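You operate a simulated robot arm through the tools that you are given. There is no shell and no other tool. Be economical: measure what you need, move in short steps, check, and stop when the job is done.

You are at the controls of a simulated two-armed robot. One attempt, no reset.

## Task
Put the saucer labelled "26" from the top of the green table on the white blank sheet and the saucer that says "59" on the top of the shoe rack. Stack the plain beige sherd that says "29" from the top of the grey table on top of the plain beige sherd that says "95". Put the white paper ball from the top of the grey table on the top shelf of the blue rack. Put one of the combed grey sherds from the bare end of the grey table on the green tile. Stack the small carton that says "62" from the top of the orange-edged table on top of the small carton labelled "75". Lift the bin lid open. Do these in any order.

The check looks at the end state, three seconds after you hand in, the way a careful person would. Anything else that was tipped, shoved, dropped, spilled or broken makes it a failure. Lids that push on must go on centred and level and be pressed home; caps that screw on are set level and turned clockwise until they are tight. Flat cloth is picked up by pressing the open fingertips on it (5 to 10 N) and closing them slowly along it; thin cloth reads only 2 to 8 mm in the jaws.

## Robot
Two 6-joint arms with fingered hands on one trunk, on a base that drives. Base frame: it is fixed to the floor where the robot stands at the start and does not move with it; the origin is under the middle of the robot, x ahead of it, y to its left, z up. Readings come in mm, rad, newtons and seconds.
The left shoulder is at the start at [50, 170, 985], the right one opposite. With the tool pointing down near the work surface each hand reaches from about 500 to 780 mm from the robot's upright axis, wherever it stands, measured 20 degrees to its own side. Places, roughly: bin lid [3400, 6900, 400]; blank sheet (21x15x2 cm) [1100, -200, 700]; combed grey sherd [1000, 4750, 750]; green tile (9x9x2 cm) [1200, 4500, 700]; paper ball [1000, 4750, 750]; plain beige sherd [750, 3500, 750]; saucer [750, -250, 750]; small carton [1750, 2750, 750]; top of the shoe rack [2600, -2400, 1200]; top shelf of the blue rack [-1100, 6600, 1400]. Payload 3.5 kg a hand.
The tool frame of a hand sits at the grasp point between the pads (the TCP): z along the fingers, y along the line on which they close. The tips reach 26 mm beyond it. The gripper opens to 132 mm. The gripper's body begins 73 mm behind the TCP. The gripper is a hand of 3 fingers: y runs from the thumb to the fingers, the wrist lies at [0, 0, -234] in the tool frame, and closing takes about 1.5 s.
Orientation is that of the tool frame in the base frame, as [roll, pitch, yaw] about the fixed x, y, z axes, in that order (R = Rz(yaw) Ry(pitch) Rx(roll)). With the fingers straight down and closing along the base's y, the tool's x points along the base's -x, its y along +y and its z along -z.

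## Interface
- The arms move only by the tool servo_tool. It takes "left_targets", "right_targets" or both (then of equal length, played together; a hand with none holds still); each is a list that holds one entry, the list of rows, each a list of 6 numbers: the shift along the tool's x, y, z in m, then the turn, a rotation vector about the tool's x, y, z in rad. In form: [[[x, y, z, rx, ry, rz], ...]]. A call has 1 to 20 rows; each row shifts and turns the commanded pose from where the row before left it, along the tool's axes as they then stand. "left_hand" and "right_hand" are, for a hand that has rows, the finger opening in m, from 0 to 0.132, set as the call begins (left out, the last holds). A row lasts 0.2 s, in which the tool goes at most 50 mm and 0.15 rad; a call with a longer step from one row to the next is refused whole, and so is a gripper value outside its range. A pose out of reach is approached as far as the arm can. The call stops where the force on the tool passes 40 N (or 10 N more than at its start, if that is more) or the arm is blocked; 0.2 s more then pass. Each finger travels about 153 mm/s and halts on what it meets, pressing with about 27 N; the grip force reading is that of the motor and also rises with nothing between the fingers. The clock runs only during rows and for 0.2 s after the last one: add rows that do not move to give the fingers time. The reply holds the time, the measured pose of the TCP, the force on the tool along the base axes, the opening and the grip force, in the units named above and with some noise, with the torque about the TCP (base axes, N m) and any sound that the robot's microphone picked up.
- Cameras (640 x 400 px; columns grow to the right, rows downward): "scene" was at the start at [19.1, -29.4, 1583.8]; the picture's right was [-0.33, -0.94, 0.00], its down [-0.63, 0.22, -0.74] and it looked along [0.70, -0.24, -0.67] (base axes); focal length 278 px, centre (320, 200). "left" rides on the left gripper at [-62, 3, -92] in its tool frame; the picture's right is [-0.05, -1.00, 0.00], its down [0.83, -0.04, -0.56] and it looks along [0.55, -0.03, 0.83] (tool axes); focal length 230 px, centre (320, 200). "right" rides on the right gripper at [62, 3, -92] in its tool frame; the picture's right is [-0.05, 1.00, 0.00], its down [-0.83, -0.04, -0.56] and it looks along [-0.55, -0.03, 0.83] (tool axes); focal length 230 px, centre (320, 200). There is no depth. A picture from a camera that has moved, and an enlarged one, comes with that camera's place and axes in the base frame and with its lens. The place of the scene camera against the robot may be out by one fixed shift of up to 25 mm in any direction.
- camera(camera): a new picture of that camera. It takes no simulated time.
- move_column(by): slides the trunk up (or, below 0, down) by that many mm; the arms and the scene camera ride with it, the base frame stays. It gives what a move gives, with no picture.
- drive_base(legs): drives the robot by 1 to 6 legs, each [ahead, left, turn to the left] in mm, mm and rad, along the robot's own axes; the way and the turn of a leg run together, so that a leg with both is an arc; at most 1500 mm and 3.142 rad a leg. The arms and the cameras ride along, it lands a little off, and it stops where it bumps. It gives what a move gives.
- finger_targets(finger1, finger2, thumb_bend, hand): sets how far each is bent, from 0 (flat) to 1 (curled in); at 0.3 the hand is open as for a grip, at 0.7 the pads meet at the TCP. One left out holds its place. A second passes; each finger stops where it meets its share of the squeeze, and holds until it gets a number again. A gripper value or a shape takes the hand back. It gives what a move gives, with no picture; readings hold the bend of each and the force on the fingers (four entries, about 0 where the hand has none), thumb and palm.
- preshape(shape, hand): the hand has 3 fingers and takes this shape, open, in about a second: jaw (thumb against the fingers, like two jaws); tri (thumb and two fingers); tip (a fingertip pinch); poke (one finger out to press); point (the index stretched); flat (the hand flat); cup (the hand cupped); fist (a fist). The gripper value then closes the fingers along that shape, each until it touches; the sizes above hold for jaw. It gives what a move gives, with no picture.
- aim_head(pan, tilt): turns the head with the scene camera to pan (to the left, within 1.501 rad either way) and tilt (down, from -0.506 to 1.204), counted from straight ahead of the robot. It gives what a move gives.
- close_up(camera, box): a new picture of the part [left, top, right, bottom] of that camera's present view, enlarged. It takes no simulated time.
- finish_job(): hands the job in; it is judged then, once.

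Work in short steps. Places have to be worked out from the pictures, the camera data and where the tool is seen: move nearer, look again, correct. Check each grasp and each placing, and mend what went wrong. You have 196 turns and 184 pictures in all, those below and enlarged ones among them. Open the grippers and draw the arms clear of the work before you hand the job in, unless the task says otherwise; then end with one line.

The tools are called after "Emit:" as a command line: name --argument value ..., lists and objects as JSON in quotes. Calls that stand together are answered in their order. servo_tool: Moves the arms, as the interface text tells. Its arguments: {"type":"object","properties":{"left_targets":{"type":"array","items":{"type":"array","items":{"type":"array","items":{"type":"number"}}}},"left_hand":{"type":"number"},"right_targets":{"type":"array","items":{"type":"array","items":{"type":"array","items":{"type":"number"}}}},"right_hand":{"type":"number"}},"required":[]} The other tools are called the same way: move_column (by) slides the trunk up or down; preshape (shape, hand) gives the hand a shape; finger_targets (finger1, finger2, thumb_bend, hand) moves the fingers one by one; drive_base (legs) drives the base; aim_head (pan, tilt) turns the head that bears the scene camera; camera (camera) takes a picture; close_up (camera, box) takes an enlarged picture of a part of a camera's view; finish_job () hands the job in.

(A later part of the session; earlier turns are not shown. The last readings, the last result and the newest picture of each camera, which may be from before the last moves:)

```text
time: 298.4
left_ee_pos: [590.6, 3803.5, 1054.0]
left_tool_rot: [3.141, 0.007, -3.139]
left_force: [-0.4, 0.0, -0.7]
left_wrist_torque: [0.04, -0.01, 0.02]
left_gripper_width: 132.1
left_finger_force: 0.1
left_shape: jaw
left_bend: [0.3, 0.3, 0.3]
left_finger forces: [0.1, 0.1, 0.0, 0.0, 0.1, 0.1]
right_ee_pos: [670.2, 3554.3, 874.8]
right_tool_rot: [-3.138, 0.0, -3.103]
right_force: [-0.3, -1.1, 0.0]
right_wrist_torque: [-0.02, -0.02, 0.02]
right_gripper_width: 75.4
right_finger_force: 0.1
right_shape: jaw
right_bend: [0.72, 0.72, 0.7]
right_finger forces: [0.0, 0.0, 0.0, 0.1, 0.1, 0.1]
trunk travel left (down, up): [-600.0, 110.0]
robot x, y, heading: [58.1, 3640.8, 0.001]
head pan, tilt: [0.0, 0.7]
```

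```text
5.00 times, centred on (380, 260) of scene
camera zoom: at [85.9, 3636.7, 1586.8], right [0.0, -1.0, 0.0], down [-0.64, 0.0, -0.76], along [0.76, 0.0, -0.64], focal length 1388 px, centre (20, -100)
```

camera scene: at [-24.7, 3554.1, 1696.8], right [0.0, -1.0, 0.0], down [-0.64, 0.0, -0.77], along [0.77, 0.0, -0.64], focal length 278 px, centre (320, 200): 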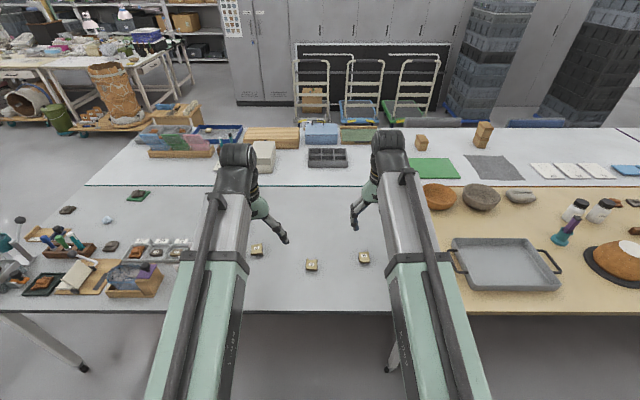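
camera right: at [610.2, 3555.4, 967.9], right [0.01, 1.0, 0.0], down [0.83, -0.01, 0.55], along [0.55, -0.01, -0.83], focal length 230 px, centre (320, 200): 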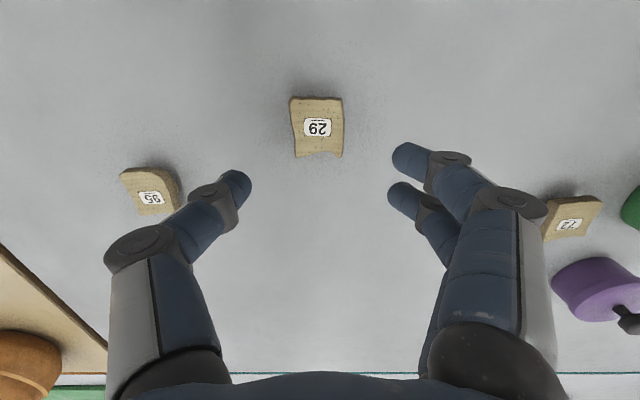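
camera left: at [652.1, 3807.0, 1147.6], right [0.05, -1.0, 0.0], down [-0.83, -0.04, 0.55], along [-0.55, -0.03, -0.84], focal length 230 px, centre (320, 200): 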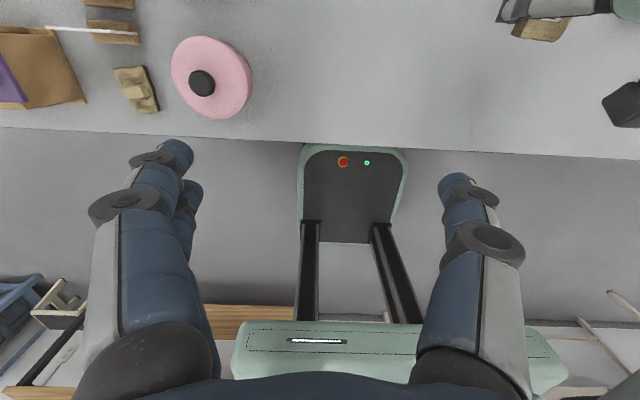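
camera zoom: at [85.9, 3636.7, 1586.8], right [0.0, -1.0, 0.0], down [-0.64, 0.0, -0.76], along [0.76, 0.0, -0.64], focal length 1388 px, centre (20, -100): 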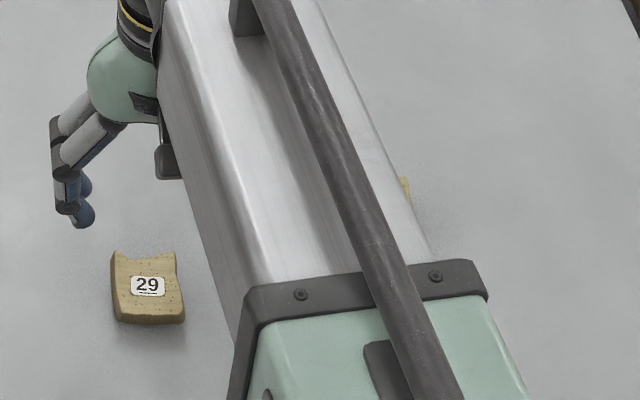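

"95" is level, its label (and likely its lug) at [742, 3373]. "29"'s label is at [670, 3552]. I lower to z 774 over "29" and grip.

Emit:
servo_tool --right_targets '[[[0, -0.002, 0.04, 0, 0, 0], [0, 0, 0.035, 0, 0, 0], [0, 0, 0.018, 0, 0, 0], [0, 0, 0.007, 0, 0, 0], [0, 0, 0, 0, 0, 0]]]'

Emit:
servo_tool --right_targets '[[[0, 0, 0, 0, 0, 0], [0, 0, 0, 0, 0, 0], [0, 0, 0, 0, 0, 0], [0, 0, 0, 0, 0, 0], [0, 0, 0, 0, 0, 0]]]' --right_hand 0.025

Emit:
camera --camera "right"

```text
time: 299.6
left_ee_pos: [590.7, 3804.4, 1054.8]
left_tool_rot: [3.141, 0.006, -3.14]
left_force: [0.1, 0.4, -0.8]
left_wrist_torque: [-0.03, -0.01, -0.01]
left_gripper_width: 131.9
left_finger_force: 0.1
left_shape: jaw
left_bend: [0.3, 0.3, 0.3]
left_finger forces: [0.1, 0.1, 0.0, 0.0, 0.1, 0.0]
right_ee_pos: [670.5, 3550.1, 776.3]
right_tool_rot: [-3.138, -0.002, -3.103]
right_force: [-0.4, 0.0, -0.6]
right_wrist_torque: [0.04, 0.01, 0.01]
right_gripper_width: 75.8
right_finger_force: 0.0
right_shape: jaw
right_bend: [0.72, 0.72, 0.7]
right_finger forces: [0.1, 0.0, 0.0, 0.1, 0.0, 0.0]
trunk travel left (down, up): [-600.0, 110.0]
robot x, y, heading: [63.2, 3638.0, -0.0]
head pan, tilt: [0.0, 0.7]
```

```text
time: 300.8
left_ee_pos: [590.8, 3803.0, 1054.5]
left_tool_rot: [-3.141, 0.007, -3.139]
left_force: [-0.6, -0.5, 0.6]
left_wrist_torque: [-0.01, -0.01, 0.02]
left_gripper_width: 132.4
left_finger_force: 0.0
left_shape: jaw
left_bend: [0.3, 0.3, 0.3]
left_finger forces: [0.0, 0.0, 0.0, 0.0, 0.0, 0.0]
right_ee_pos: [671.0, 3550.2, 776.4]
right_tool_rot: [-3.138, -0.003, -3.103]
right_force: [-0.2, 0.4, 0.2]
right_wrist_torque: [0.01, -0.04, 0.02]
right_gripper_width: 39.4
right_finger_force: 27.2
right_shape: jaw
right_bend: [0.73, 0.73, 0.7]
right_finger forces: [11.7, 11.9, 0.1, 0.0, 24.0, 0.0]
trunk travel left (down, up): [-600.0, 110.0]
robot x, y, heading: [59.5, 3640.4, 0.0]
head pan, tilt: [0.0, 0.7]
```

```text
46 pictures are left
camera right: at [610.0, 3551.7, 869.6], right [0.01, 1.0, 0.0], down [0.83, -0.01, 0.55], along [0.55, -0.01, -0.83], focal length 230 px, centre (320, 200)
```

right: 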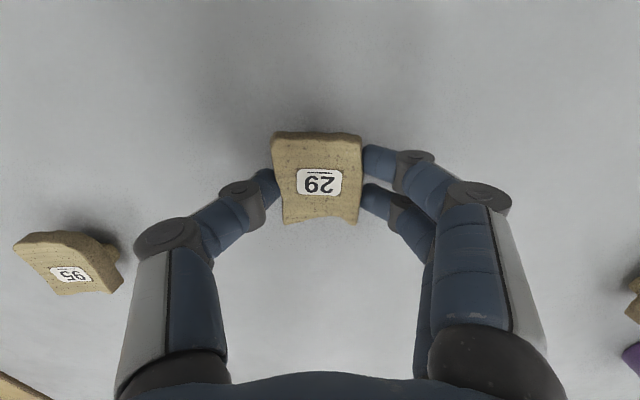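

Gripped on the plate's sides; the label sits within 1 mm of the TCP. I lift 70 mm and move so that both labels coincide (TCP to [743, 3373]).

Emit:
servo_tool --right_targets '[[[0, 0, -0.01, 0, 0, 0], [0, 0, -0.03, 0, 0, 0], [0, 0, -0.03, 0, 0, 0], [-0.0131, -0.036, 0, 0, 0, 0], [-0.0131, -0.036, 0, 0, 0, 0], [-0.0131, -0.036, 0, 0, 0, 0], [-0.0131, -0.036, 0, 0, 0, 0], [-0.013, -0.0362, 0, 0, 0, 0], [0, 0, 0.02, 0, 0, 0], [0, 0, 0, 0, 0, 0]]]'

Emit:
camera --camera "right"

Emit:
close_up --camera "scene" --box '[350, 220, 430, 280]'

```text
time: 303.0
left_ee_pos: [590.9, 3805.1, 1054.6]
left_tool_rot: [-3.141, 0.007, -3.141]
left_force: [-0.5, -0.8, -1.3]
left_wrist_torque: [-0.02, -0.03, -0.01]
left_gripper_width: 131.6
left_finger_force: 0.1
left_shape: jaw
left_bend: [0.3, 0.3, 0.3]
left_finger forces: [0.0, 0.0, 0.1, 0.1, 0.0, 0.1]
right_ee_pos: [742.7, 3374.4, 826.7]
right_tool_rot: [-3.137, -0.001, -3.102]
right_force: [0.6, -0.2, 0.6]
right_wrist_torque: [0.03, -0.02, 0.0]
right_gripper_width: 39.0
right_finger_force: 26.7
right_shape: jaw
right_bend: [0.73, 0.73, 0.7]
right_finger forces: [11.8, 12.0, 0.0, 0.0, 23.9, 0.0]
trunk travel left (down, up): [-600.0, 110.0]
robot x, y, heading: [59.8, 3638.2, -0.003]
head pan, tilt: [0.0, 0.7]
```

```text
45 pictures are left
camera right: at [681.4, 3375.8, 920.6], right [0.01, 1.0, 0.0], down [0.83, -0.01, 0.55], along [0.55, -0.01, -0.83], focal length 230 px, centre (320, 200)
```

right: 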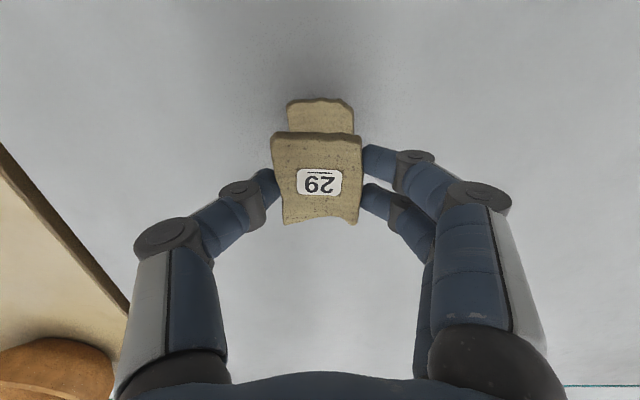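

```text
6.67 times, centred on (390, 250) of scene
camera zoom: at [85.8, 3636.8, 1586.8], right [0.0, -1.0, 0.0], down [-0.64, 0.0, -0.76], along [0.76, 0.0, -0.64], focal length 1851 px, centre (-147, -133)
```

zoom: 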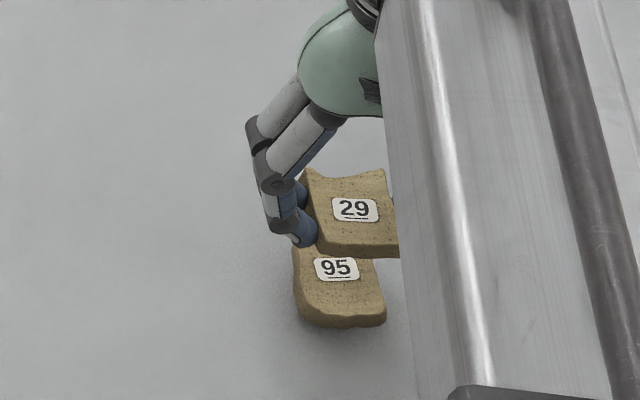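

Alignment is within about 1–2 mm. I lower to z 805, then in 1 mm steps.

Emit:
servo_tool --right_targets '[[[0, -0.0008, 0.01, 0, 0, 0], [0, 0, 0.007, 0, 0, 0], [0, 0, 0.003, 0, 0, 0], [0, 0, 0, 0, 0, 0]]]'

Emit:
servo_tool --right_targets '[[[0, 0, 0.001, 0, 0, 0], [0, 0, 0.001, 0, 0, 0], [0, 0, 0, 0, 0, 0]]]'

Emit:
servo_tool --right_targets '[[[0, 0, 0.001, 0, 0, 0], [0, 0, 0, 0, 0, 0]]]'

```text
time: 304.0
left_ee_pos: [591.3, 3802.8, 1055.0]
left_tool_rot: [3.141, 0.008, -3.138]
left_force: [1.2, 0.3, 0.7]
left_wrist_torque: [-0.02, 0.0, 0.02]
left_gripper_width: 132.0
left_finger_force: 0.0
left_shape: jaw
left_bend: [0.3, 0.3, 0.3]
left_finger forces: [0.0, 0.0, 0.1, 0.0, 0.0, 0.1]
right_ee_pos: [742.7, 3373.1, 806.7]
right_tool_rot: [-3.137, -0.001, -3.103]
right_force: [-0.8, 0.4, -0.5]
right_wrist_torque: [0.01, 0.02, 0.02]
right_gripper_width: 39.1
right_finger_force: 27.2
right_shape: jaw
right_bend: [0.73, 0.73, 0.7]
right_finger forces: [11.9, 11.9, 0.0, 0.1, 24.0, 0.0]
trunk travel left (down, up): [-600.0, 110.0]
robot x, y, heading: [61.4, 3639.2, 0.002]
head pan, tilt: [0.0, 0.7]
```

```text
time: 304.8
left_ee_pos: [591.4, 3803.6, 1054.4]
left_tool_rot: [3.141, 0.006, -3.141]
left_force: [0.3, -0.2, 0.9]
left_wrist_torque: [0.01, -0.01, 0.01]
left_gripper_width: 131.9
left_finger_force: 0.2
left_shape: jaw
left_bend: [0.3, 0.3, 0.3]
left_finger forces: [0.0, 0.0, 0.1, 0.0, 0.0, 0.1]
right_ee_pos: [743.6, 3373.7, 804.0]
right_tool_rot: [-3.138, -0.002, -3.102]
right_force: [-0.2, 0.6, -0.1]
right_wrist_torque: [0.02, 0.01, 0.01]
right_gripper_width: 39.3
right_finger_force: 27.3
right_shape: jaw
right_bend: [0.73, 0.73, 0.7]
right_finger forces: [12.0, 11.8, 0.0, 0.0, 24.0, 0.0]
trunk travel left (down, up): [-600.0, 110.0]
robot x, y, heading: [61.3, 3638.2, 0.001]
head pan, tilt: [0.0, 0.7]
```

```text
time: 305.4
left_ee_pos: [591.1, 3803.6, 1053.8]
left_tool_rot: [-3.14, 0.009, -3.141]
left_force: [1.2, -0.1, -0.5]
left_wrist_torque: [0.01, -0.03, -0.01]
left_gripper_width: 131.9
left_finger_force: 0.0
left_shape: jaw
left_bend: [0.3, 0.3, 0.3]
left_finger forces: [0.0, 0.0, 0.0, 0.0, 0.0, 0.0]
right_ee_pos: [742.6, 3372.8, 804.1]
right_tool_rot: [-3.138, -0.003, -3.104]
right_force: [0.6, -0.5, -0.5]
right_wrist_torque: [-0.01, 0.02, 0.0]
right_gripper_width: 39.1
right_finger_force: 26.8
right_shape: jaw
right_bend: [0.73, 0.73, 0.7]
right_finger forces: [11.9, 12.0, 0.0, 0.0, 23.9, 0.1]
trunk travel left (down, up): [-600.0, 110.0]
robot x, y, heading: [61.6, 3638.8, -0.001]
head pan, tilt: [0.0, 0.7]
```

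Emit:
servo_tool --right_targets '[[[0, 0, 0.001, 0, 0, 0], [0, 0, 0.0005, 0, 0, 0], [0, 0, 0, 0, 0, 0]]]'

Emit:
servo_tool --right_targets '[[[0, 0, 0.001, 0, 0, 0], [0, 0, 0, 0, 0, 0]]]'

Emit:
servo_tool --right_targets '[[[0, 0, 0.0007, 0, 0, 0], [0, 0, 0, 0, 0, 0]]]'

```text
time: 306.2
left_ee_pos: [590.7, 3804.6, 1054.5]
left_tool_rot: [-3.141, 0.007, -3.141]
left_force: [0.8, -0.1, -0.7]
left_wrist_torque: [-0.02, -0.02, 0.0]
left_gripper_width: 131.8
left_finger_force: 0.1
left_shape: jaw
left_bend: [0.3, 0.3, 0.3]
left_finger forces: [0.1, 0.0, 0.1, 0.1, 0.1, 0.0]
right_ee_pos: [742.8, 3373.0, 802.3]
right_tool_rot: [-3.138, -0.001, -3.103]
right_force: [0.6, -0.6, -1.8]
right_wrist_torque: [0.02, 0.0, -0.01]
right_gripper_width: 39.3
right_finger_force: 26.9
right_shape: jaw
right_bend: [0.73, 0.73, 0.7]
right_finger forces: [11.9, 12.0, 0.0, 0.0, 24.0, 0.0]
trunk travel left (down, up): [-600.0, 110.0]
robot x, y, heading: [60.5, 3641.6, 0.0]
head pan, tilt: [0.0, 0.7]
```

```text
time: 306.8
left_ee_pos: [591.8, 3804.6, 1055.2]
left_tool_rot: [-3.141, 0.008, -3.14]
left_force: [-0.7, -0.3, 0.4]
left_wrist_torque: [-0.02, -0.03, -0.01]
left_gripper_width: 131.9
left_finger_force: 0.1
left_shape: jaw
left_bend: [0.3, 0.3, 0.3]
left_finger forces: [0.1, 0.0, 0.1, 0.0, 0.1, 0.1]
right_ee_pos: [743.7, 3372.1, 800.7]
right_tool_rot: [-3.138, 0.0, -3.103]
right_force: [-0.1, 1.1, -1.1]
right_wrist_torque: [0.0, 0.03, 0.01]
right_gripper_width: 39.2
right_finger_force: 26.8
right_shape: jaw
right_bend: [0.73, 0.73, 0.7]
right_finger forces: [12.0, 11.9, 0.2, 0.0, 24.0, 0.0]
trunk travel left (down, up): [-600.0, 110.0]
robot x, y, heading: [61.0, 3640.0, -0.002]
head pan, tilt: [0.0, 0.7]
```

```text
time: 307.4
left_ee_pos: [592.0, 3803.3, 1054.8]
left_tool_rot: [-3.141, 0.008, -3.14]
left_force: [-0.1, -0.5, -0.9]
left_wrist_torque: [0.05, -0.01, 0.02]
left_gripper_width: 132.0
left_finger_force: 0.0
left_shape: jaw
left_bend: [0.3, 0.3, 0.3]
left_finger forces: [0.0, 0.1, 0.0, 0.0, 0.1, 0.0]
right_ee_pos: [742.6, 3372.8, 800.8]
right_tool_rot: [-3.137, 0.0, -3.102]
right_force: [-0.7, -0.6, 0.8]
right_wrist_torque: [-0.02, 0.01, 0.05]
right_gripper_width: 38.8
right_finger_force: 27.1
right_shape: jaw
right_bend: [0.73, 0.73, 0.7]
right_finger forces: [12.0, 12.0, 0.0, 0.0, 24.4, 0.0]
trunk travel left (down, up): [-600.0, 110.0]
robot x, y, heading: [62.4, 3639.8, 0.001]
head pan, tilt: [0.0, 0.7]
```

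Emit:
servo_tool --right_targets '[[[0, 0, 0.0007, 0, 0, 0], [0, 0, 0, 0, 0, 0]]]'

Emit:
servo_tool --right_targets '[[[0, 0, 0.0005, 0, 0, 0], [0, 0, 0, 0, 0, 0]]]'

Emit:
close_up --camera "scene" --box '[360, 235, 420, 280]'

```text
time: 308.0
left_ee_pos: [591.9, 3804.0, 1054.1]
left_tool_rot: [3.141, 0.005, -3.141]
left_force: [-0.2, -0.4, 0.0]
left_wrist_torque: [0.0, 0.0, 0.04]
left_gripper_width: 131.9
left_finger_force: 0.1
left_shape: jaw
left_bend: [0.3, 0.3, 0.3]
left_finger forces: [0.0, 0.0, 0.1, 0.1, 0.0, 0.0]
right_ee_pos: [743.7, 3372.7, 799.5]
right_tool_rot: [-3.138, 0.001, -3.103]
right_force: [-0.4, -0.8, 4.7]
right_wrist_torque: [-0.09, -0.01, 0.01]
right_gripper_width: 39.1
right_finger_force: 26.7
right_shape: jaw
right_bend: [0.73, 0.73, 0.7]
right_finger forces: [12.4, 12.7, 0.0, 0.0, 26.2, 0.0]
trunk travel left (down, up): [-600.0, 110.0]
robot x, y, heading: [61.6, 3639.6, 0.001]
head pan, tilt: [0.0, 0.7]
```

```text
time: 308.6
left_ee_pos: [590.4, 3803.8, 1055.6]
left_tool_rot: [-3.141, 0.008, -3.141]
left_force: [-1.0, 0.1, 0.8]
left_wrist_torque: [-0.01, 0.0, -0.02]
left_gripper_width: 131.8
left_finger_force: 0.0
left_shape: jaw
left_bend: [0.3, 0.3, 0.3]
left_finger forces: [0.1, 0.0, 0.0, 0.1, 0.0, 0.0]
right_ee_pos: [743.4, 3372.4, 799.4]
right_tool_rot: [-3.138, -0.001, -3.104]
right_force: [-0.8, -0.2, 10.3]
right_wrist_torque: [-0.15, -0.01, -0.01]
right_gripper_width: 39.3
right_finger_force: 27.2
right_shape: jaw
right_bend: [0.73, 0.73, 0.7]
right_finger forces: [13.7, 13.8, 0.0, 0.0, 28.8, 0.0]
trunk travel left (down, up): [-600.0, 110.0]
robot x, y, heading: [59.2, 3636.7, 0.001]
head pan, tilt: [0.0, 0.7]
```

```text
8.89 times, centred on (390, 258) of scene
camera zoom: at [84.7, 3637.1, 1586.9], right [0.0, -1.0, 0.0], down [-0.64, 0.0, -0.77], along [0.77, 0.0, -0.64], focal length 2468 px, centre (-302, -311)
```

zoom: 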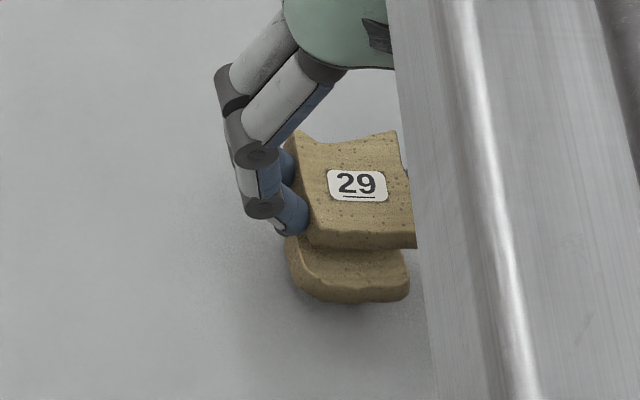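

Only the foot bears (10 N, no torque about y), so it is centred along x. I ease off slightly and open in small amounts.

Emit:
servo_tool --right_targets '[[[0, 0, -0.0006, 0, 0, 0], [0, 0, 0, 0, 0, 0]]]'

Emit:
servo_tool --right_targets '[[[0, 0, 0, 0, 0, 0], [0, 0, 0, 0, 0, 0], [0, 0, 0, 0, 0, 0], [0, 0, 0, 0, 0, 0]]]' --right_hand 0.06

Emit:
close_up --camera "right" --box '[220, 90, 420, 250]'

```text
time: 309.2
left_ee_pos: [590.5, 3804.5, 1054.0]
left_tool_rot: [3.141, 0.009, -3.14]
left_force: [-1.4, 0.5, -0.4]
left_wrist_torque: [0.0, 0.02, 0.0]
left_gripper_width: 131.9
left_finger_force: 0.1
left_shape: jaw
left_bend: [0.3, 0.3, 0.3]
left_finger forces: [0.0, 0.0, 0.0, 0.1, 0.0, 0.1]
right_ee_pos: [743.7, 3373.6, 800.8]
right_tool_rot: [-3.138, 0.001, -3.102]
right_force: [-0.3, 0.1, 8.6]
right_wrist_torque: [-0.15, 0.02, 0.01]
right_gripper_width: 39.5
right_finger_force: 27.3
right_shape: jaw
right_bend: [0.73, 0.73, 0.7]
right_finger forces: [13.5, 13.5, 0.0, 0.0, 28.6, 0.0]
trunk travel left (down, up): [-600.0, 110.0]
robot x, y, heading: [56.8, 3639.8, 0.004]
head pan, tilt: [0.0, 0.7]
```

```text
time: 310.2
left_ee_pos: [591.0, 3804.9, 1055.2]
left_tool_rot: [-3.141, 0.008, -3.141]
left_force: [0.2, 0.1, 0.5]
left_wrist_torque: [-0.01, -0.01, 0.01]
left_gripper_width: 132.0
left_finger_force: 0.1
left_shape: jaw
left_bend: [0.3, 0.3, 0.3]
left_finger forces: [0.0, 0.0, 0.0, 0.0, 0.0, 0.1]
right_ee_pos: [744.8, 3372.7, 799.0]
right_tool_rot: [-3.139, -0.001, -3.102]
right_force: [-0.3, -0.5, -0.6]
right_wrist_torque: [0.0, 0.03, -0.01]
right_gripper_width: 59.6
right_finger_force: 0.0
right_shape: jaw
right_bend: [0.73, 0.73, 0.7]
right_finger forces: [0.0, 0.1, 0.0, 0.0, 0.1, 0.0]
trunk travel left (down, up): [-600.0, 110.0]
robot x, y, heading: [60.1, 3643.6, 0.0]
head pan, tilt: [0.0, 0.7]
```

```text
2.50 times, centred on (320, 170) of right
camera zoom: at [683.4, 3374.2, 893.0], right [0.01, 1.0, 0.0], down [0.83, -0.01, 0.55], along [0.55, -0.01, -0.83], focal length 575 px, centre (320, 275)
```

zoom: 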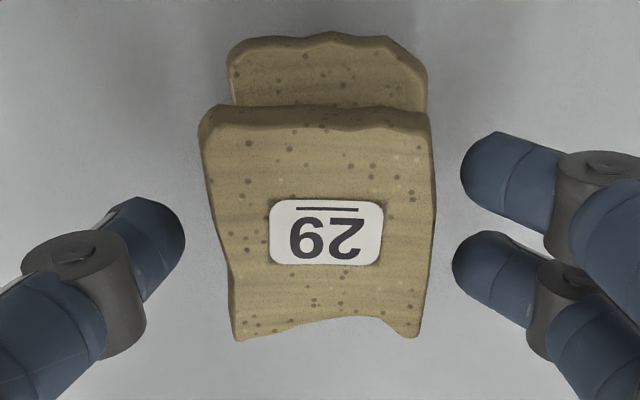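

It stays balanced on "95". I rise straight up and check.

Emit:
servo_tool --right_targets '[[[0, 0, -0.008, 0, 0, 0], [0, 0, -0.012, 0, 0, 0], [0, 0, -0.02, 0, 0, 0], [0, 0, -0.035, 0, 0, 0], [0, 0, -0.04, 0, 0, 0]]]'

Emit:
close_up --camera "right" --box '[220, 20, 420, 200]'

Emit:
close_up --camera "scene" --box '[360, 235, 420, 280]'

```text
time: 311.4
left_ee_pos: [591.8, 3803.9, 1055.4]
left_tool_rot: [3.141, 0.008, -3.14]
left_force: [-0.5, 0.2, 0.8]
left_wrist_torque: [0.03, 0.02, 0.03]
left_gripper_width: 131.9
left_finger_force: 0.1
left_shape: jaw
left_bend: [0.3, 0.3, 0.3]
left_finger forces: [0.0, 0.0, 0.1, 0.0, 0.0, 0.0]
right_ee_pos: [742.0, 3373.9, 917.2]
right_tool_rot: [-3.138, 0.0, -3.104]
right_force: [0.1, -0.2, 0.2]
right_wrist_torque: [0.03, -0.03, -0.01]
right_gripper_width: 59.8
right_finger_force: 0.0
right_shape: jaw
right_bend: [0.73, 0.73, 0.7]
right_finger forces: [0.1, 0.0, 0.0, 0.0, 0.0, 0.0]
trunk travel left (down, up): [-600.0, 110.0]
robot x, y, heading: [59.2, 3639.0, 0.002]
head pan, tilt: [0.0, 0.7]
```

```text
2.22 times, centred on (320, 110) of right
camera zoom: at [681.2, 3375.0, 1009.9], right [0.01, 1.0, 0.0], down [0.83, -0.01, 0.55], along [0.55, -0.01, -0.83], focal length 511 px, centre (320, 400)
```

zoom: 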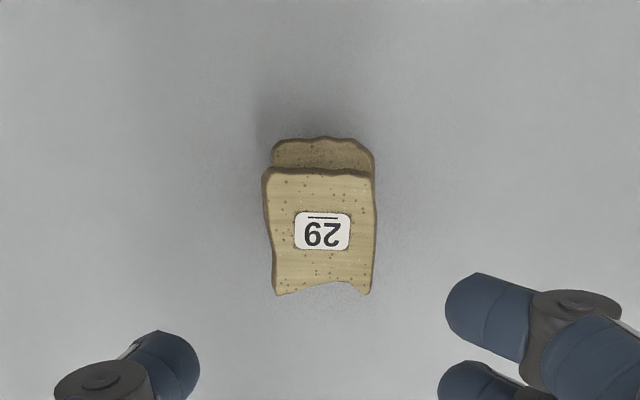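

```text
8.89 times, centred on (390, 258) of scene
camera zoom: at [85.5, 3636.9, 1586.7], right [0.0, -1.0, 0.0], down [-0.64, 0.0, -0.77], along [0.77, 0.0, -0.64], focal length 2468 px, centre (-302, -311)
```

zoom: 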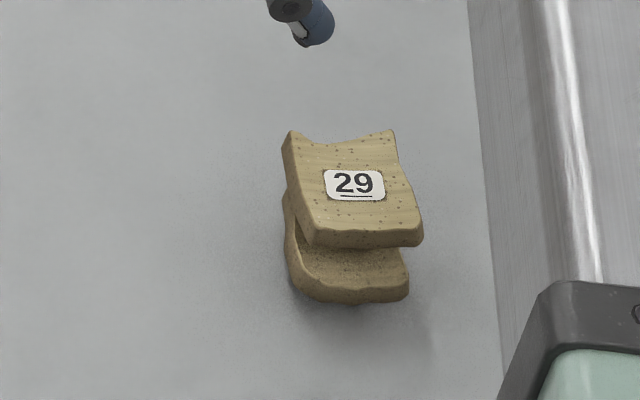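

"29" now rests level on "95". Next the bin: I back off, raise the trunk and drive north and then east through the gap.

Emit:
move_column --by 110

Emit:
drive_base --legs '[[-130, 0, 0], [0, 1000, 0], [0, 800, 0], [1400, 0, 0], [1250, 0, 0]]'

Emit:
aim_head --pan 0.7 --tilt 0.6

Emit:
camera --camera "scene"

```text
time: 312.8
left_ee_pos: [590.5, 3803.4, 1165.2]
left_tool_rot: [-3.141, 0.007, -3.141]
left_force: [-1.1, -0.1, -0.6]
left_wrist_torque: [-0.01, 0.02, 0.01]
left_gripper_width: 132.0
left_finger_force: 0.1
left_shape: jaw
left_bend: [0.3, 0.3, 0.3]
left_finger forces: [0.0, 0.0, 0.1, 0.0, 0.0, 0.0]
right_ee_pos: [742.5, 3373.0, 1024.9]
right_tool_rot: [-3.138, -0.002, -3.102]
right_force: [0.1, 0.2, -0.6]
right_wrist_torque: [0.0, 0.0, 0.02]
right_gripper_width: 59.2
right_finger_force: 0.0
right_shape: jaw
right_bend: [0.73, 0.73, 0.7]
right_finger forces: [0.0, 0.0, 0.0, 0.0, 0.1, 0.0]
trunk travel left (down, up): [-710.0, 0.0]
robot x, y, heading: [62.7, 3638.3, 0.003]
head pan, tilt: [0.0, 0.7]
```

```text
time: 335.3
left_ee_pos: [3119.6, 5652.1, 1164.4]
left_tool_rot: [-3.141, 0.006, -3.124]
left_force: [-0.3, 0.4, -0.3]
left_wrist_torque: [0.03, 0.03, -0.02]
left_gripper_width: 131.8
left_finger_force: 0.1
left_shape: jaw
left_bend: [0.3, 0.3, 0.3]
left_finger forces: [0.0, 0.0, 0.0, 0.0, 0.0, 0.1]
right_ee_pos: [3276.3, 5223.6, 1027.0]
right_tool_rot: [-3.138, -0.003, -3.088]
right_force: [-0.5, 0.0, 0.7]
right_wrist_torque: [-0.02, -0.01, 0.01]
right_gripper_width: 59.3
right_finger_force: 0.1
right_shape: jaw
right_bend: [0.73, 0.73, 0.7]
right_finger forces: [0.0, 0.0, 0.0, 0.1, 0.1, 0.0]
trunk travel left (down, up): [-710.0, 0.0]
robot x, y, heading: [2587.4, 5478.2, 0.015]
head pan, tilt: [0.0, 0.7]
```

```text
time: 336.4
left_ee_pos: [3119.8, 5653.0, 1164.1]
left_tool_rot: [3.141, 0.007, -3.126]
left_force: [0.3, -0.4, 0.4]
left_wrist_torque: [0.01, 0.03, 0.0]
left_gripper_width: 132.0
left_finger_force: 0.1
left_shape: jaw
left_bend: [0.3, 0.3, 0.3]
left_finger forces: [0.0, 0.0, 0.0, 0.1, 0.0, 0.0]
right_ee_pos: [3276.1, 5223.3, 1026.5]
right_tool_rot: [-3.137, -0.001, -3.087]
right_force: [0.1, 0.1, -0.1]
right_wrist_torque: [0.04, 0.04, 0.03]
right_gripper_width: 59.4
right_finger_force: 0.1
right_shape: jaw
right_bend: [0.73, 0.73, 0.7]
right_finger forces: [0.0, 0.0, 0.0, 0.1, 0.0, 0.0]
trunk travel left (down, up): [-710.0, 0.0]
robot x, y, heading: [2595.6, 5480.9, 0.021]
head pan, tilt: [0.7, 0.6]
```

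```text
39 pictures are left
camera scene: at [2598.2, 5534.3, 1705.4], right [0.66, -0.75, 0.0], down [-0.43, -0.37, -0.83], along [0.62, 0.54, -0.57], focal length 278 px, centre (320, 200)
```

scene: 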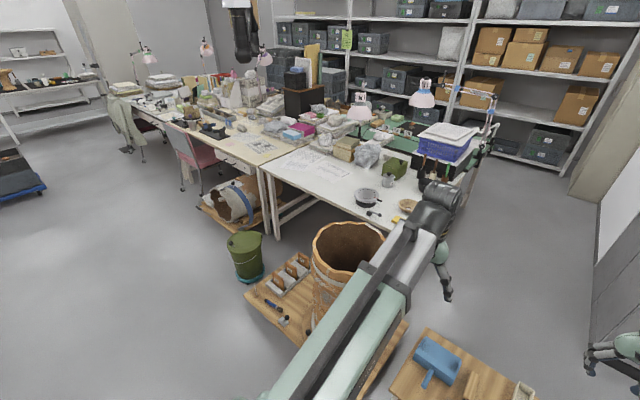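

The green bin stands at about [3320, 6870]. I zoom in on it.

Emit:
close_up --camera "scene" --box '[210, 215, 290, 295]'

```text
5.00 times, centred on (250, 255) of scene
camera zoom: at [2598.2, 5534.3, 1705.4], right [0.66, -0.75, 0.0], down [-0.43, -0.37, -0.83], along [0.62, 0.54, -0.57], focal length 1388 px, centre (670, -75)
```

zoom: 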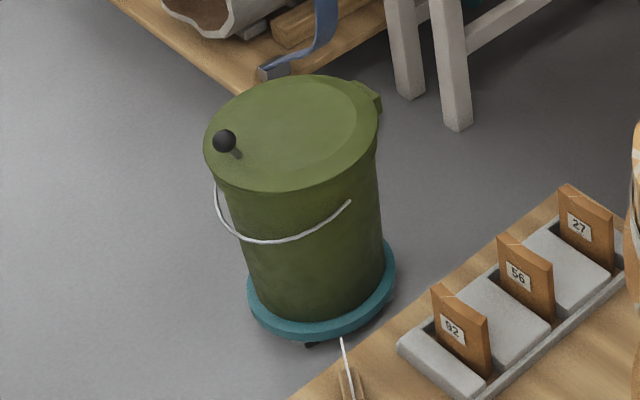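

The lid is hinged on its far side (about [3420, 6804]) with a black knob at the near edge (about [3223, 6861], z 425). I drive north along the corridor and turn to face the bin along the lid's axis (heading -0.28).

Emit:
drive_base --legs '[[0, 0, 1.55], [1400, -70, 0], [240, -60, 0], [0, 0, -1.851]]'

Emit:
aim_head --pan -0.2 --tilt 1.0

Emit:
camera --camera "scene"

```text
time: 353.1
left_ee_pos: [3275.4, 7152.8, 1163.9]
left_tool_rot: [-3.141, 0.007, 2.861]
left_force: [-1.0, 0.1, -0.3]
left_wrist_torque: [-0.01, -0.03, 0.02]
left_gripper_width: 131.7
left_finger_force: 0.1
left_shape: jaw
left_bend: [0.3, 0.3, 0.3]
left_finger forces: [0.0, 0.0, 0.1, 0.0, 0.0, 0.0]
right_ee_pos: [3301.4, 6694.9, 1025.6]
right_tool_rot: [-3.138, -0.002, 2.899]
right_force: [-0.2, 0.3, -0.4]
right_wrist_torque: [0.04, -0.02, 0.02]
right_gripper_width: 59.4
right_finger_force: 0.0
right_shape: jaw
right_bend: [0.73, 0.73, 0.7]
right_finger forces: [0.0, 0.0, 0.1, 0.1, 0.0, 0.0]
trunk travel left (down, up): [-710.0, 0.0]
robot x, y, heading: [2723.1, 7139.7, -0.28]
head pan, tilt: [0.7, 0.6]
```

```text
time: 354.3
left_ee_pos: [3275.5, 7151.5, 1165.2]
left_tool_rot: [3.141, 0.007, 2.862]
left_force: [-0.6, -0.1, -0.2]
left_wrist_torque: [-0.01, 0.0, 0.01]
left_gripper_width: 132.0
left_finger_force: 0.1
left_shape: jaw
left_bend: [0.3, 0.3, 0.3]
left_finger forces: [0.1, 0.0, 0.0, 0.0, 0.0, 0.0]
right_ee_pos: [3301.3, 6695.0, 1025.4]
right_tool_rot: [-3.139, 0.0, 2.899]
right_force: [-0.3, 0.3, -0.5]
right_wrist_torque: [0.01, 0.01, -0.01]
right_gripper_width: 59.6
right_finger_force: 0.1
right_shape: jaw
right_bend: [0.73, 0.73, 0.7]
right_finger forces: [0.1, 0.1, 0.1, 0.0, 0.0, 0.1]
trunk travel left (down, up): [-710.0, 0.0]
robot x, y, heading: [2720.4, 7138.5, -0.277]
head pan, tilt: [-0.201, 1.0]
```

```text
37 pictures are left
camera scene: at [2724.0, 7116.2, 1673.4], right [-0.46, -0.89, 0.0], down [-0.75, 0.39, -0.54], along [0.48, -0.25, -0.84], focal length 278 px, centre (320, 200)
```

scene: 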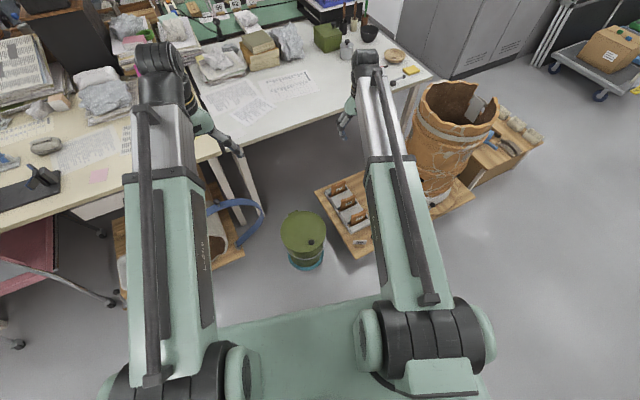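

I zoom in on the bin from here.

Emit:
close_up --camera "scene" --box '[260, 195, 350, 275]'

```text
5.00 times, centred on (305, 235) of scene
camera zoom: at [2724.0, 7116.2, 1673.4], right [-0.46, -0.89, 0.0], down [-0.75, 0.39, -0.54], along [0.48, -0.25, -0.84], focal length 1388 px, centre (395, 25)
```

zoom: 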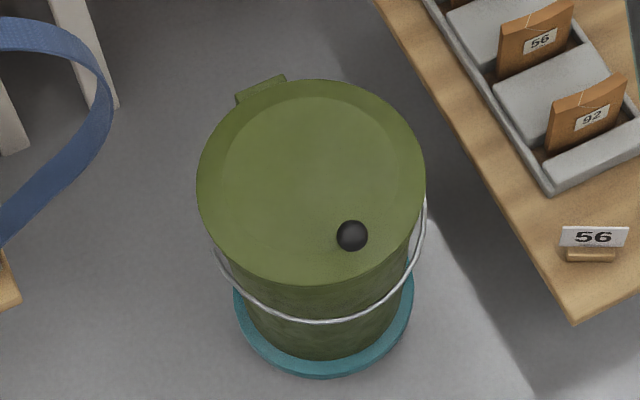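

By triangulating the two views, the lid's centre is near [3342, 6893] at z about 360, with the knob at about [3254, 6889] and the hinge on the +x side, so its axis lies along +x. I turn to heading 0.05, shift right, bring the right hand in and lower the trunk by 415 mm.

Emit:
servo_tool --right_targets '[[[0.038, 0.03, 0, 0, 0, 0.037], [0.038, 0.03, 0, 0, 0, 0], [0.038, 0.03, 0, 0, 0, 0], [0.038, 0.028, 0, 0, 0, 0], [0, 0, 0, 0, 0, 0]]]'

Emit:
drive_base --legs '[[0, 0, 0.327], [0, -125, 0]]'

Emit:
move_column --by -400

Emit:
camera --camera "right"

```text
time: 355.5
left_ee_pos: [3276.3, 7151.2, 1164.3]
left_tool_rot: [-3.141, 0.007, 2.861]
left_force: [-0.8, -0.1, 0.5]
left_wrist_torque: [0.03, -0.01, -0.02]
left_gripper_width: 131.8
left_finger_force: 0.1
left_shape: jaw
left_bend: [0.3, 0.3, 0.3]
left_finger forces: [0.0, 0.0, 0.0, 0.0, 0.1, 0.0]
right_ee_pos: [3187.6, 6847.4, 1028.5]
right_tool_rot: [-3.139, -0.002, 2.861]
right_force: [-0.2, -0.2, -0.7]
right_wrist_torque: [0.02, -0.04, 0.0]
right_gripper_width: 59.6
right_finger_force: 0.1
right_shape: jaw
right_bend: [0.73, 0.73, 0.7]
right_finger forces: [0.0, 0.0, 0.1, 0.0, 0.1, 0.0]
trunk travel left (down, up): [-710.0, 0.0]
robot x, y, heading: [2718.1, 7139.6, -0.276]
head pan, tilt: [-0.201, 1.0]
```

```text
time: 357.8
left_ee_pos: [3248.8, 7200.5, 1165.5]
left_tool_rot: [3.14, 0.009, -3.098]
left_force: [0.5, -0.6, -1.0]
left_wrist_torque: [0.06, 0.01, 0.01]
left_gripper_width: 132.0
left_finger_force: 0.0
left_shape: jaw
left_bend: [0.3, 0.3, 0.3]
left_finger forces: [0.0, 0.0, 0.0, 0.0, 0.1, 0.0]
right_ee_pos: [3261.2, 6886.5, 1027.5]
right_tool_rot: [-3.141, 0.0, -3.097]
right_force: [-0.4, 0.4, 0.7]
right_wrist_torque: [0.03, 0.0, 0.03]
right_gripper_width: 59.7
right_finger_force: 0.0
right_shape: jaw
right_bend: [0.73, 0.73, 0.7]
right_finger forces: [0.0, 0.1, 0.1, 0.0, 0.0, 0.0]
trunk travel left (down, up): [-710.0, 0.0]
robot x, y, heading: [2723.1, 7015.6, 0.044]
head pan, tilt: [-0.201, 1.0]
```

```text
time: 361.6
left_ee_pos: [3248.6, 7203.2, 764.8]
left_tool_rot: [-3.141, 0.007, -3.1]
left_force: [-0.3, 0.3, 0.0]
left_wrist_torque: [-0.01, 0.01, 0.03]
left_gripper_width: 131.8
left_finger_force: 0.0
left_shape: jaw
left_bend: [0.3, 0.3, 0.3]
left_finger forces: [0.0, 0.1, 0.0, 0.1, 0.1, 0.0]
right_ee_pos: [3261.9, 6887.3, 626.8]
right_tool_rot: [-3.138, -0.001, -3.098]
right_force: [0.2, -0.2, 0.5]
right_wrist_torque: [0.01, -0.02, -0.01]
right_gripper_width: 59.3
right_finger_force: 0.1
right_shape: jaw
right_bend: [0.73, 0.73, 0.7]
right_finger forces: [0.0, 0.1, 0.0, 0.0, 0.1, 0.1]
trunk travel left (down, up): [-310.0, 400.0]
robot x, y, heading: [2726.2, 7011.7, 0.039]
head pan, tilt: [-0.201, 1.0]
```

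```text
35 pictures are left
camera right: at [3200.8, 6889.8, 720.9], right [0.01, 1.0, 0.0], down [0.83, -0.01, 0.55], along [0.55, -0.01, -0.83], focal length 230 px, centre (320, 200)
```

right: 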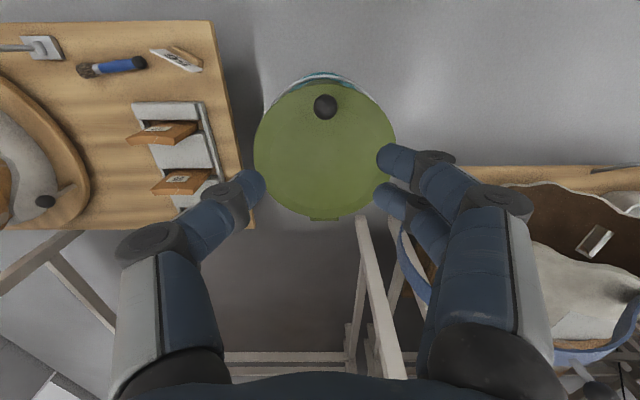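

A clear view: the knob is at about [3268, 6895], the hinge straight behind it along +x. I centre over the knob, open to 70 mm and lower to z 500.

Emit:
servo_tool --right_targets '[[[-0.006, 0.0075, 0.03, 0, 0, 0], [0, 0, 0.035, 0, 0, 0], [0, 0, 0.035, 0, 0, 0], [0, 0, 0.027, 0, 0, 0], [0, 0, 0, 0, 0, 0]]]' --right_hand 0.07

Emit:
camera --camera "right"

```text
time: 362.8
left_ee_pos: [3250.0, 7204.1, 764.2]
left_tool_rot: [-3.141, 0.007, -3.097]
left_force: [-0.1, 0.1, 0.0]
left_wrist_torque: [0.01, 0.02, 0.0]
left_gripper_width: 132.2
left_finger_force: 0.2
left_shape: jaw
left_bend: [0.3, 0.3, 0.3]
left_finger forces: [0.0, 0.1, 0.0, 0.0, 0.0, 0.0]
right_ee_pos: [3265.7, 6894.2, 499.1]
right_tool_rot: [-3.138, 0.0, -3.097]
right_force: [0.3, -0.5, -0.6]
right_wrist_torque: [-0.04, 0.0, 0.01]
right_gripper_width: 69.1
right_finger_force: 0.1
right_shape: jaw
right_bend: [0.72, 0.72, 0.7]
right_finger forces: [0.1, 0.0, 0.0, 0.1, 0.0, 0.1]
trunk travel left (down, up): [-310.0, 400.0]
robot x, y, heading: [2723.9, 7015.6, 0.041]
head pan, tilt: [-0.201, 1.0]
```

```text
34 pictures are left
camera right: at [3204.9, 6896.0, 593.3], right [0.01, 1.0, 0.0], down [0.83, -0.01, 0.55], along [0.55, -0.01, -0.83], focal length 230 px, centre (320, 200)
```

right: 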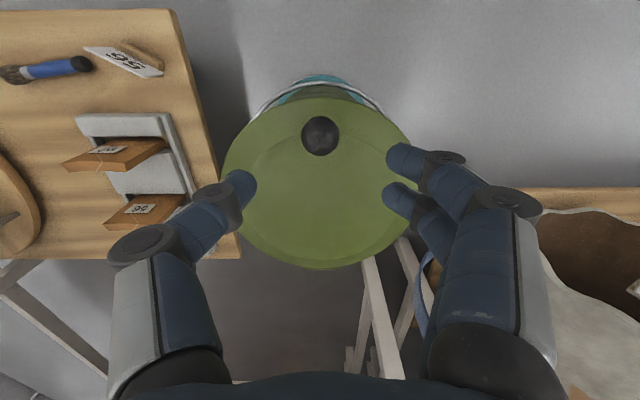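

The knob centre is at [3265, 6896, 406], 31 mm wide, and the lid's surface is at z about 372. I lower to z 408 and close on the knob.

Emit:
servo_tool --right_targets '[[[0, 0.001, 0.035, 0, 0, 0], [0, 0, 0.03, 0, 0, 0], [0, 0, 0.018, 0, 0, 0], [0, 0, 0.008, 0, 0, 0], [0, 0, 0, 0, 0, 0]]]'

Emit:
servo_tool --right_targets '[[[0, 0, 0, 0, 0, 0], [0, 0, 0, 0, 0, 0], [0, 0, 0, 0, 0, 0], [0, 0, 0, 0, 0, 0], [0, 0, 0, 0, 0, 0]]]' --right_hand 0.01

Emit:
camera --camera "right"

```text
time: 364.0
left_ee_pos: [3249.5, 7203.6, 764.8]
left_tool_rot: [-3.141, 0.007, -3.098]
left_force: [0.0, 0.9, -0.5]
left_wrist_torque: [0.0, 0.0, 0.0]
left_gripper_width: 131.6
left_finger_force: 0.0
left_shape: jaw
left_bend: [0.3, 0.3, 0.3]
left_finger forces: [0.0, 0.1, 0.0, 0.0, 0.1, 0.0]
right_ee_pos: [3266.1, 6895.8, 408.1]
right_tool_rot: [-3.138, -0.001, -3.099]
right_force: [-0.1, 0.5, -0.4]
right_wrist_torque: [0.04, -0.02, -0.01]
right_gripper_width: 69.4
right_finger_force: 0.0
right_shape: jaw
right_bend: [0.72, 0.72, 0.7]
right_finger forces: [0.0, 0.1, 0.0, 0.0, 0.0, 0.0]
trunk travel left (down, up): [-310.0, 400.0]
robot x, y, heading: [2728.6, 7020.5, 0.044]
head pan, tilt: [-0.201, 1.0]
```

```text
time: 365.2
left_ee_pos: [3249.7, 7202.5, 764.9]
left_tool_rot: [-3.141, 0.007, -3.098]
left_force: [-0.2, 0.7, -1.0]
left_wrist_torque: [-0.02, 0.03, 0.02]
left_gripper_width: 132.0
left_finger_force: 0.0
left_shape: jaw
left_bend: [0.3, 0.3, 0.3]
left_finger forces: [0.0, 0.0, 0.0, 0.0, 0.0, 0.0]
right_ee_pos: [3267.1, 6896.5, 408.6]
right_tool_rot: [-3.139, 0.001, -3.098]
right_force: [5.9, -6.2, -0.6]
right_wrist_torque: [0.15, -0.13, 0.07]
right_gripper_width: 9.9
right_finger_force: 26.9
right_shape: jaw
right_bend: [0.72, 0.71, 0.73]
right_finger forces: [8.7, 13.8, 0.0, 0.0, 25.8, 0.0]
trunk travel left (down, up): [-310.0, 400.0]
robot x, y, heading: [2723.8, 7017.8, 0.042]
head pan, tilt: [-0.201, 1.0]
```

```text
33 pictures are left
camera right: at [3206.3, 6897.2, 502.5], right [0.01, 1.0, 0.0], down [0.83, -0.01, 0.56], along [0.56, -0.01, -0.83], focal length 230 px, centre (320, 200)
```

right: 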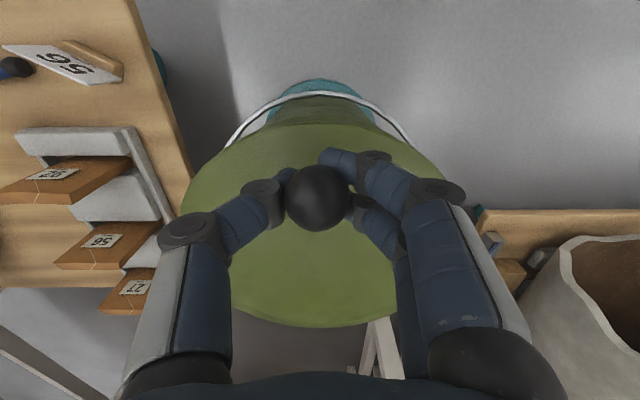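

The fingers hold the stem under the ball. To swing the lid fully I need more reach ahead, so I let go, rise, drive 75 mm nearer, and draw the hand back by the same amount.

Emit:
servo_tool --right_targets '[[[0, 0, 0, 0, 0, 0], [0, 0, 0, 0, 0, 0], [0, 0, 0, 0, 0, 0], [0, 0, -0.03, 0, 0, 0], [0, 0, -0.03, 0, 0, 0], [0, 0, -0.03, 0, 0, 0], [0.0375, 0, 0, 0, 0, 0], [0.0375, 0, 0, 0, 0, 0], [0, 0, 0, 0, 0, 0]]]' --right_hand 0.07

Emit:
drive_base --legs '[[75, 0, 0]]'

Emit:
camera --camera "right"

```text
time: 367.2
left_ee_pos: [3249.6, 7203.6, 764.3]
left_tool_rot: [-3.14, 0.007, -3.098]
left_force: [0.0, 0.2, 1.0]
left_wrist_torque: [-0.03, -0.07, 0.02]
left_gripper_width: 131.9
left_finger_force: 0.1
left_shape: jaw
left_bend: [0.3, 0.3, 0.3]
left_finger forces: [0.0, 0.0, 0.1, 0.0, 0.1, 0.1]
right_ee_pos: [3193.0, 6893.9, 499.4]
right_tool_rot: [-3.139, -0.004, -3.098]
right_force: [0.1, 0.6, 0.4]
right_wrist_torque: [0.01, -0.04, 0.04]
right_gripper_width: 69.1
right_finger_force: 0.1
right_shape: jaw
right_bend: [0.72, 0.72, 0.7]
right_finger forces: [0.0, 0.0, 0.1, 0.0, 0.0, 0.0]
trunk travel left (down, up): [-310.0, 400.0]
robot x, y, heading: [2728.2, 7020.7, 0.039]
head pan, tilt: [-0.201, 1.0]
```

```text
time: 368.2
left_ee_pos: [3323.6, 7206.7, 765.1]
left_tool_rot: [3.141, 0.006, -3.097]
left_force: [-0.4, 0.2, 0.0]
left_wrist_torque: [0.03, -0.02, 0.01]
left_gripper_width: 132.2
left_finger_force: 0.1
left_shape: jaw
left_bend: [0.3, 0.3, 0.3]
left_finger forces: [0.0, 0.0, 0.0, 0.0, 0.0, 0.1]
right_ee_pos: [3268.4, 6897.7, 500.8]
right_tool_rot: [-3.137, -0.003, -3.098]
right_force: [-0.9, -0.3, -0.7]
right_wrist_torque: [-0.01, -0.01, -0.01]
right_gripper_width: 69.2
right_finger_force: 0.1
right_shape: jaw
right_bend: [0.72, 0.72, 0.7]
right_finger forces: [0.0, 0.0, 0.1, 0.1, 0.0, 0.0]
trunk travel left (down, up): [-310.0, 400.0]
robot x, y, heading: [2802.3, 7018.6, 0.04]
head pan, tilt: [-0.201, 1.0]
```

```text
32 pictures are left
camera right: at [3207.8, 6898.9, 594.0], right [0.01, 1.0, 0.0], down [0.83, 0.0, 0.55], along [0.55, -0.01, -0.83], focal length 230 px, centre (320, 200)
```

right: 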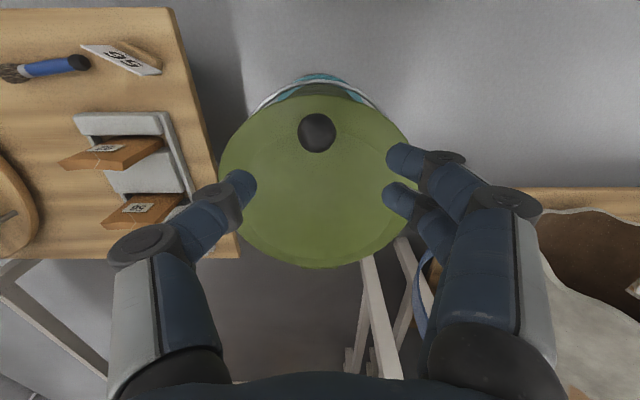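

The knob is at [3265, 6895] still. I lower and grip it again.

Emit:
servo_tool --right_targets '[[[0.003, -0.002, 0.035, 0, 0, 0], [0, 0, 0.03, 0, 0, 0], [0, 0, 0.02, 0, 0, 0], [0, 0, 0.008, 0, 0, 0], [0, 0, 0, 0, 0, 0]]]'

Emit:
servo_tool --right_targets '[[[0, 0, 0, 0, 0, 0], [0, 0, 0, 0, 0, 0], [0, 0, 0, 0, 0, 0], [0, 0, 0, 0, 0, 0], [0, 0, 0, 0, 0, 0]]]' --right_hand 0.01

```text
time: 369.4
left_ee_pos: [3323.4, 7206.8, 764.3]
left_tool_rot: [3.141, 0.006, -3.098]
left_force: [0.2, 0.0, 0.5]
left_wrist_torque: [0.0, 0.0, 0.0]
left_gripper_width: 131.7
left_finger_force: 0.1
left_shape: jaw
left_bend: [0.3, 0.3, 0.3]
left_finger forces: [0.0, 0.0, 0.0, 0.0, 0.0, 0.0]
right_ee_pos: [3264.2, 6895.9, 406.5]
right_tool_rot: [-3.139, -0.004, -3.099]
right_force: [-0.6, 0.4, 0.0]
right_wrist_torque: [0.01, 0.02, 0.03]
right_gripper_width: 69.4
right_finger_force: 0.1
right_shape: jaw
right_bend: [0.72, 0.72, 0.7]
right_finger forces: [0.0, 0.0, 0.0, 0.1, 0.1, 0.0]
trunk travel left (down, up): [-310.0, 400.0]
robot x, y, heading: [2797.4, 7020.7, 0.048]
head pan, tilt: [-0.201, 1.0]
```

```text
time: 370.6
left_ee_pos: [3323.1, 7206.9, 764.1]
left_tool_rot: [3.141, 0.005, -3.098]
left_force: [0.1, 0.2, -0.7]
left_wrist_torque: [-0.01, 0.03, 0.03]
left_gripper_width: 132.1
left_finger_force: 0.1
left_shape: jaw
left_bend: [0.3, 0.3, 0.3]
left_finger forces: [0.1, 0.1, 0.0, 0.1, 0.0, 0.1]
right_ee_pos: [3264.3, 6895.7, 407.9]
right_tool_rot: [-3.137, -0.002, -3.097]
right_force: [0.4, -3.8, 0.6]
right_wrist_torque: [-0.07, 0.0, 0.0]
right_gripper_width: 11.5
right_finger_force: 0.1
right_shape: jaw
right_bend: [0.71, 0.71, 0.7]
right_finger forces: [0.0, 0.1, 0.1, 0.0, 4.1, 0.0]
trunk travel left (down, up): [-310.0, 400.0]
robot x, y, heading: [2798.5, 7021.4, 0.042]
head pan, tilt: [-0.201, 1.0]
```

The fingers cage the stem loosely below the ball, good for pivoting. I lift along the arc about the hinge, first 30 degrees.

Emit:
servo_tool --right_targets '[[[-0.0034, 0, -0.018, 0, 0, 0], [-0.005, 0, -0.0176, 0, 0, 0], [-0.0065, 0, -0.0172, 0, 0, 0], [-0.0079, 0, -0.0165, 0, 0, 0], [-0.0094, 0, -0.0158, 0, 0, 0], [-0.0107, 0, -0.0149, 0, 0, 0], [0, 0, 0, 0, 0, 0]]]'

Emit:
camera --camera "right"

Emit:
camera --camera "scene"

```text
time: 372.2
left_ee_pos: [3323.4, 7207.3, 764.5]
left_tool_rot: [-3.141, 0.008, -3.099]
left_force: [-0.1, 0.3, -0.5]
left_wrist_torque: [-0.01, -0.02, 0.01]
left_gripper_width: 132.0
left_finger_force: 0.1
left_shape: jaw
left_bend: [0.3, 0.3, 0.3]
left_finger forces: [0.0, 0.0, 0.1, 0.0, 0.1, 0.1]
right_ee_pos: [3309.1, 6896.8, 506.0]
right_tool_rot: [-3.137, -0.007, -3.096]
right_force: [1.9, -5.7, -2.6]
right_wrist_torque: [-0.04, 0.03, 0.01]
right_gripper_width: 11.3
right_finger_force: 0.0
right_shape: jaw
right_bend: [0.71, 0.71, 0.7]
right_finger forces: [0.0, 1.0, 0.1, 0.1, 4.9, 0.1]
trunk travel left (down, up): [-310.0, 400.0]
robot x, y, heading: [2804.8, 7022.6, 0.042]
head pan, tilt: [-0.201, 1.0]
```

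```text
31 pictures are left
camera right: at [3248.3, 6898.1, 600.5], right [0.01, 1.0, 0.0], down [0.83, 0.0, 0.55], along [0.55, -0.01, -0.83], focal length 230 px, centre (320, 200)
```

right: 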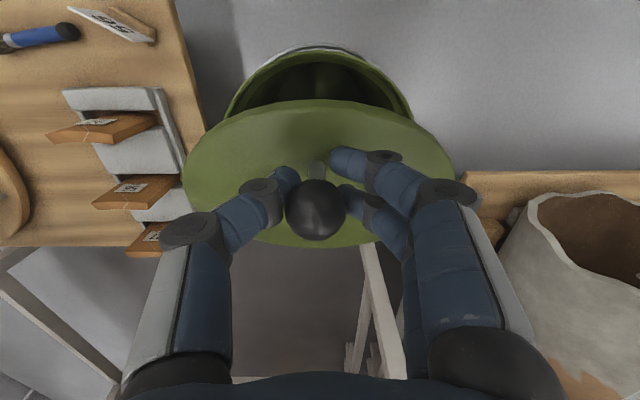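

```text
30 pictures are left
camera scene: at [2809.5, 7004.7, 1273.4], right [-0.16, -0.99, 0.0], down [-0.83, 0.13, -0.54], along [0.53, -0.08, -0.84], focal length 278 px, centre (320, 200)
```

scene: 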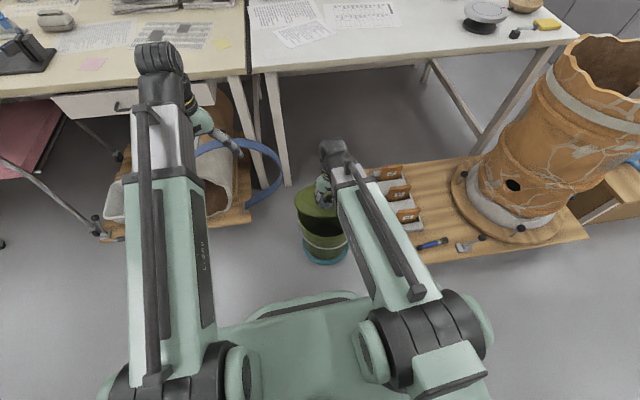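

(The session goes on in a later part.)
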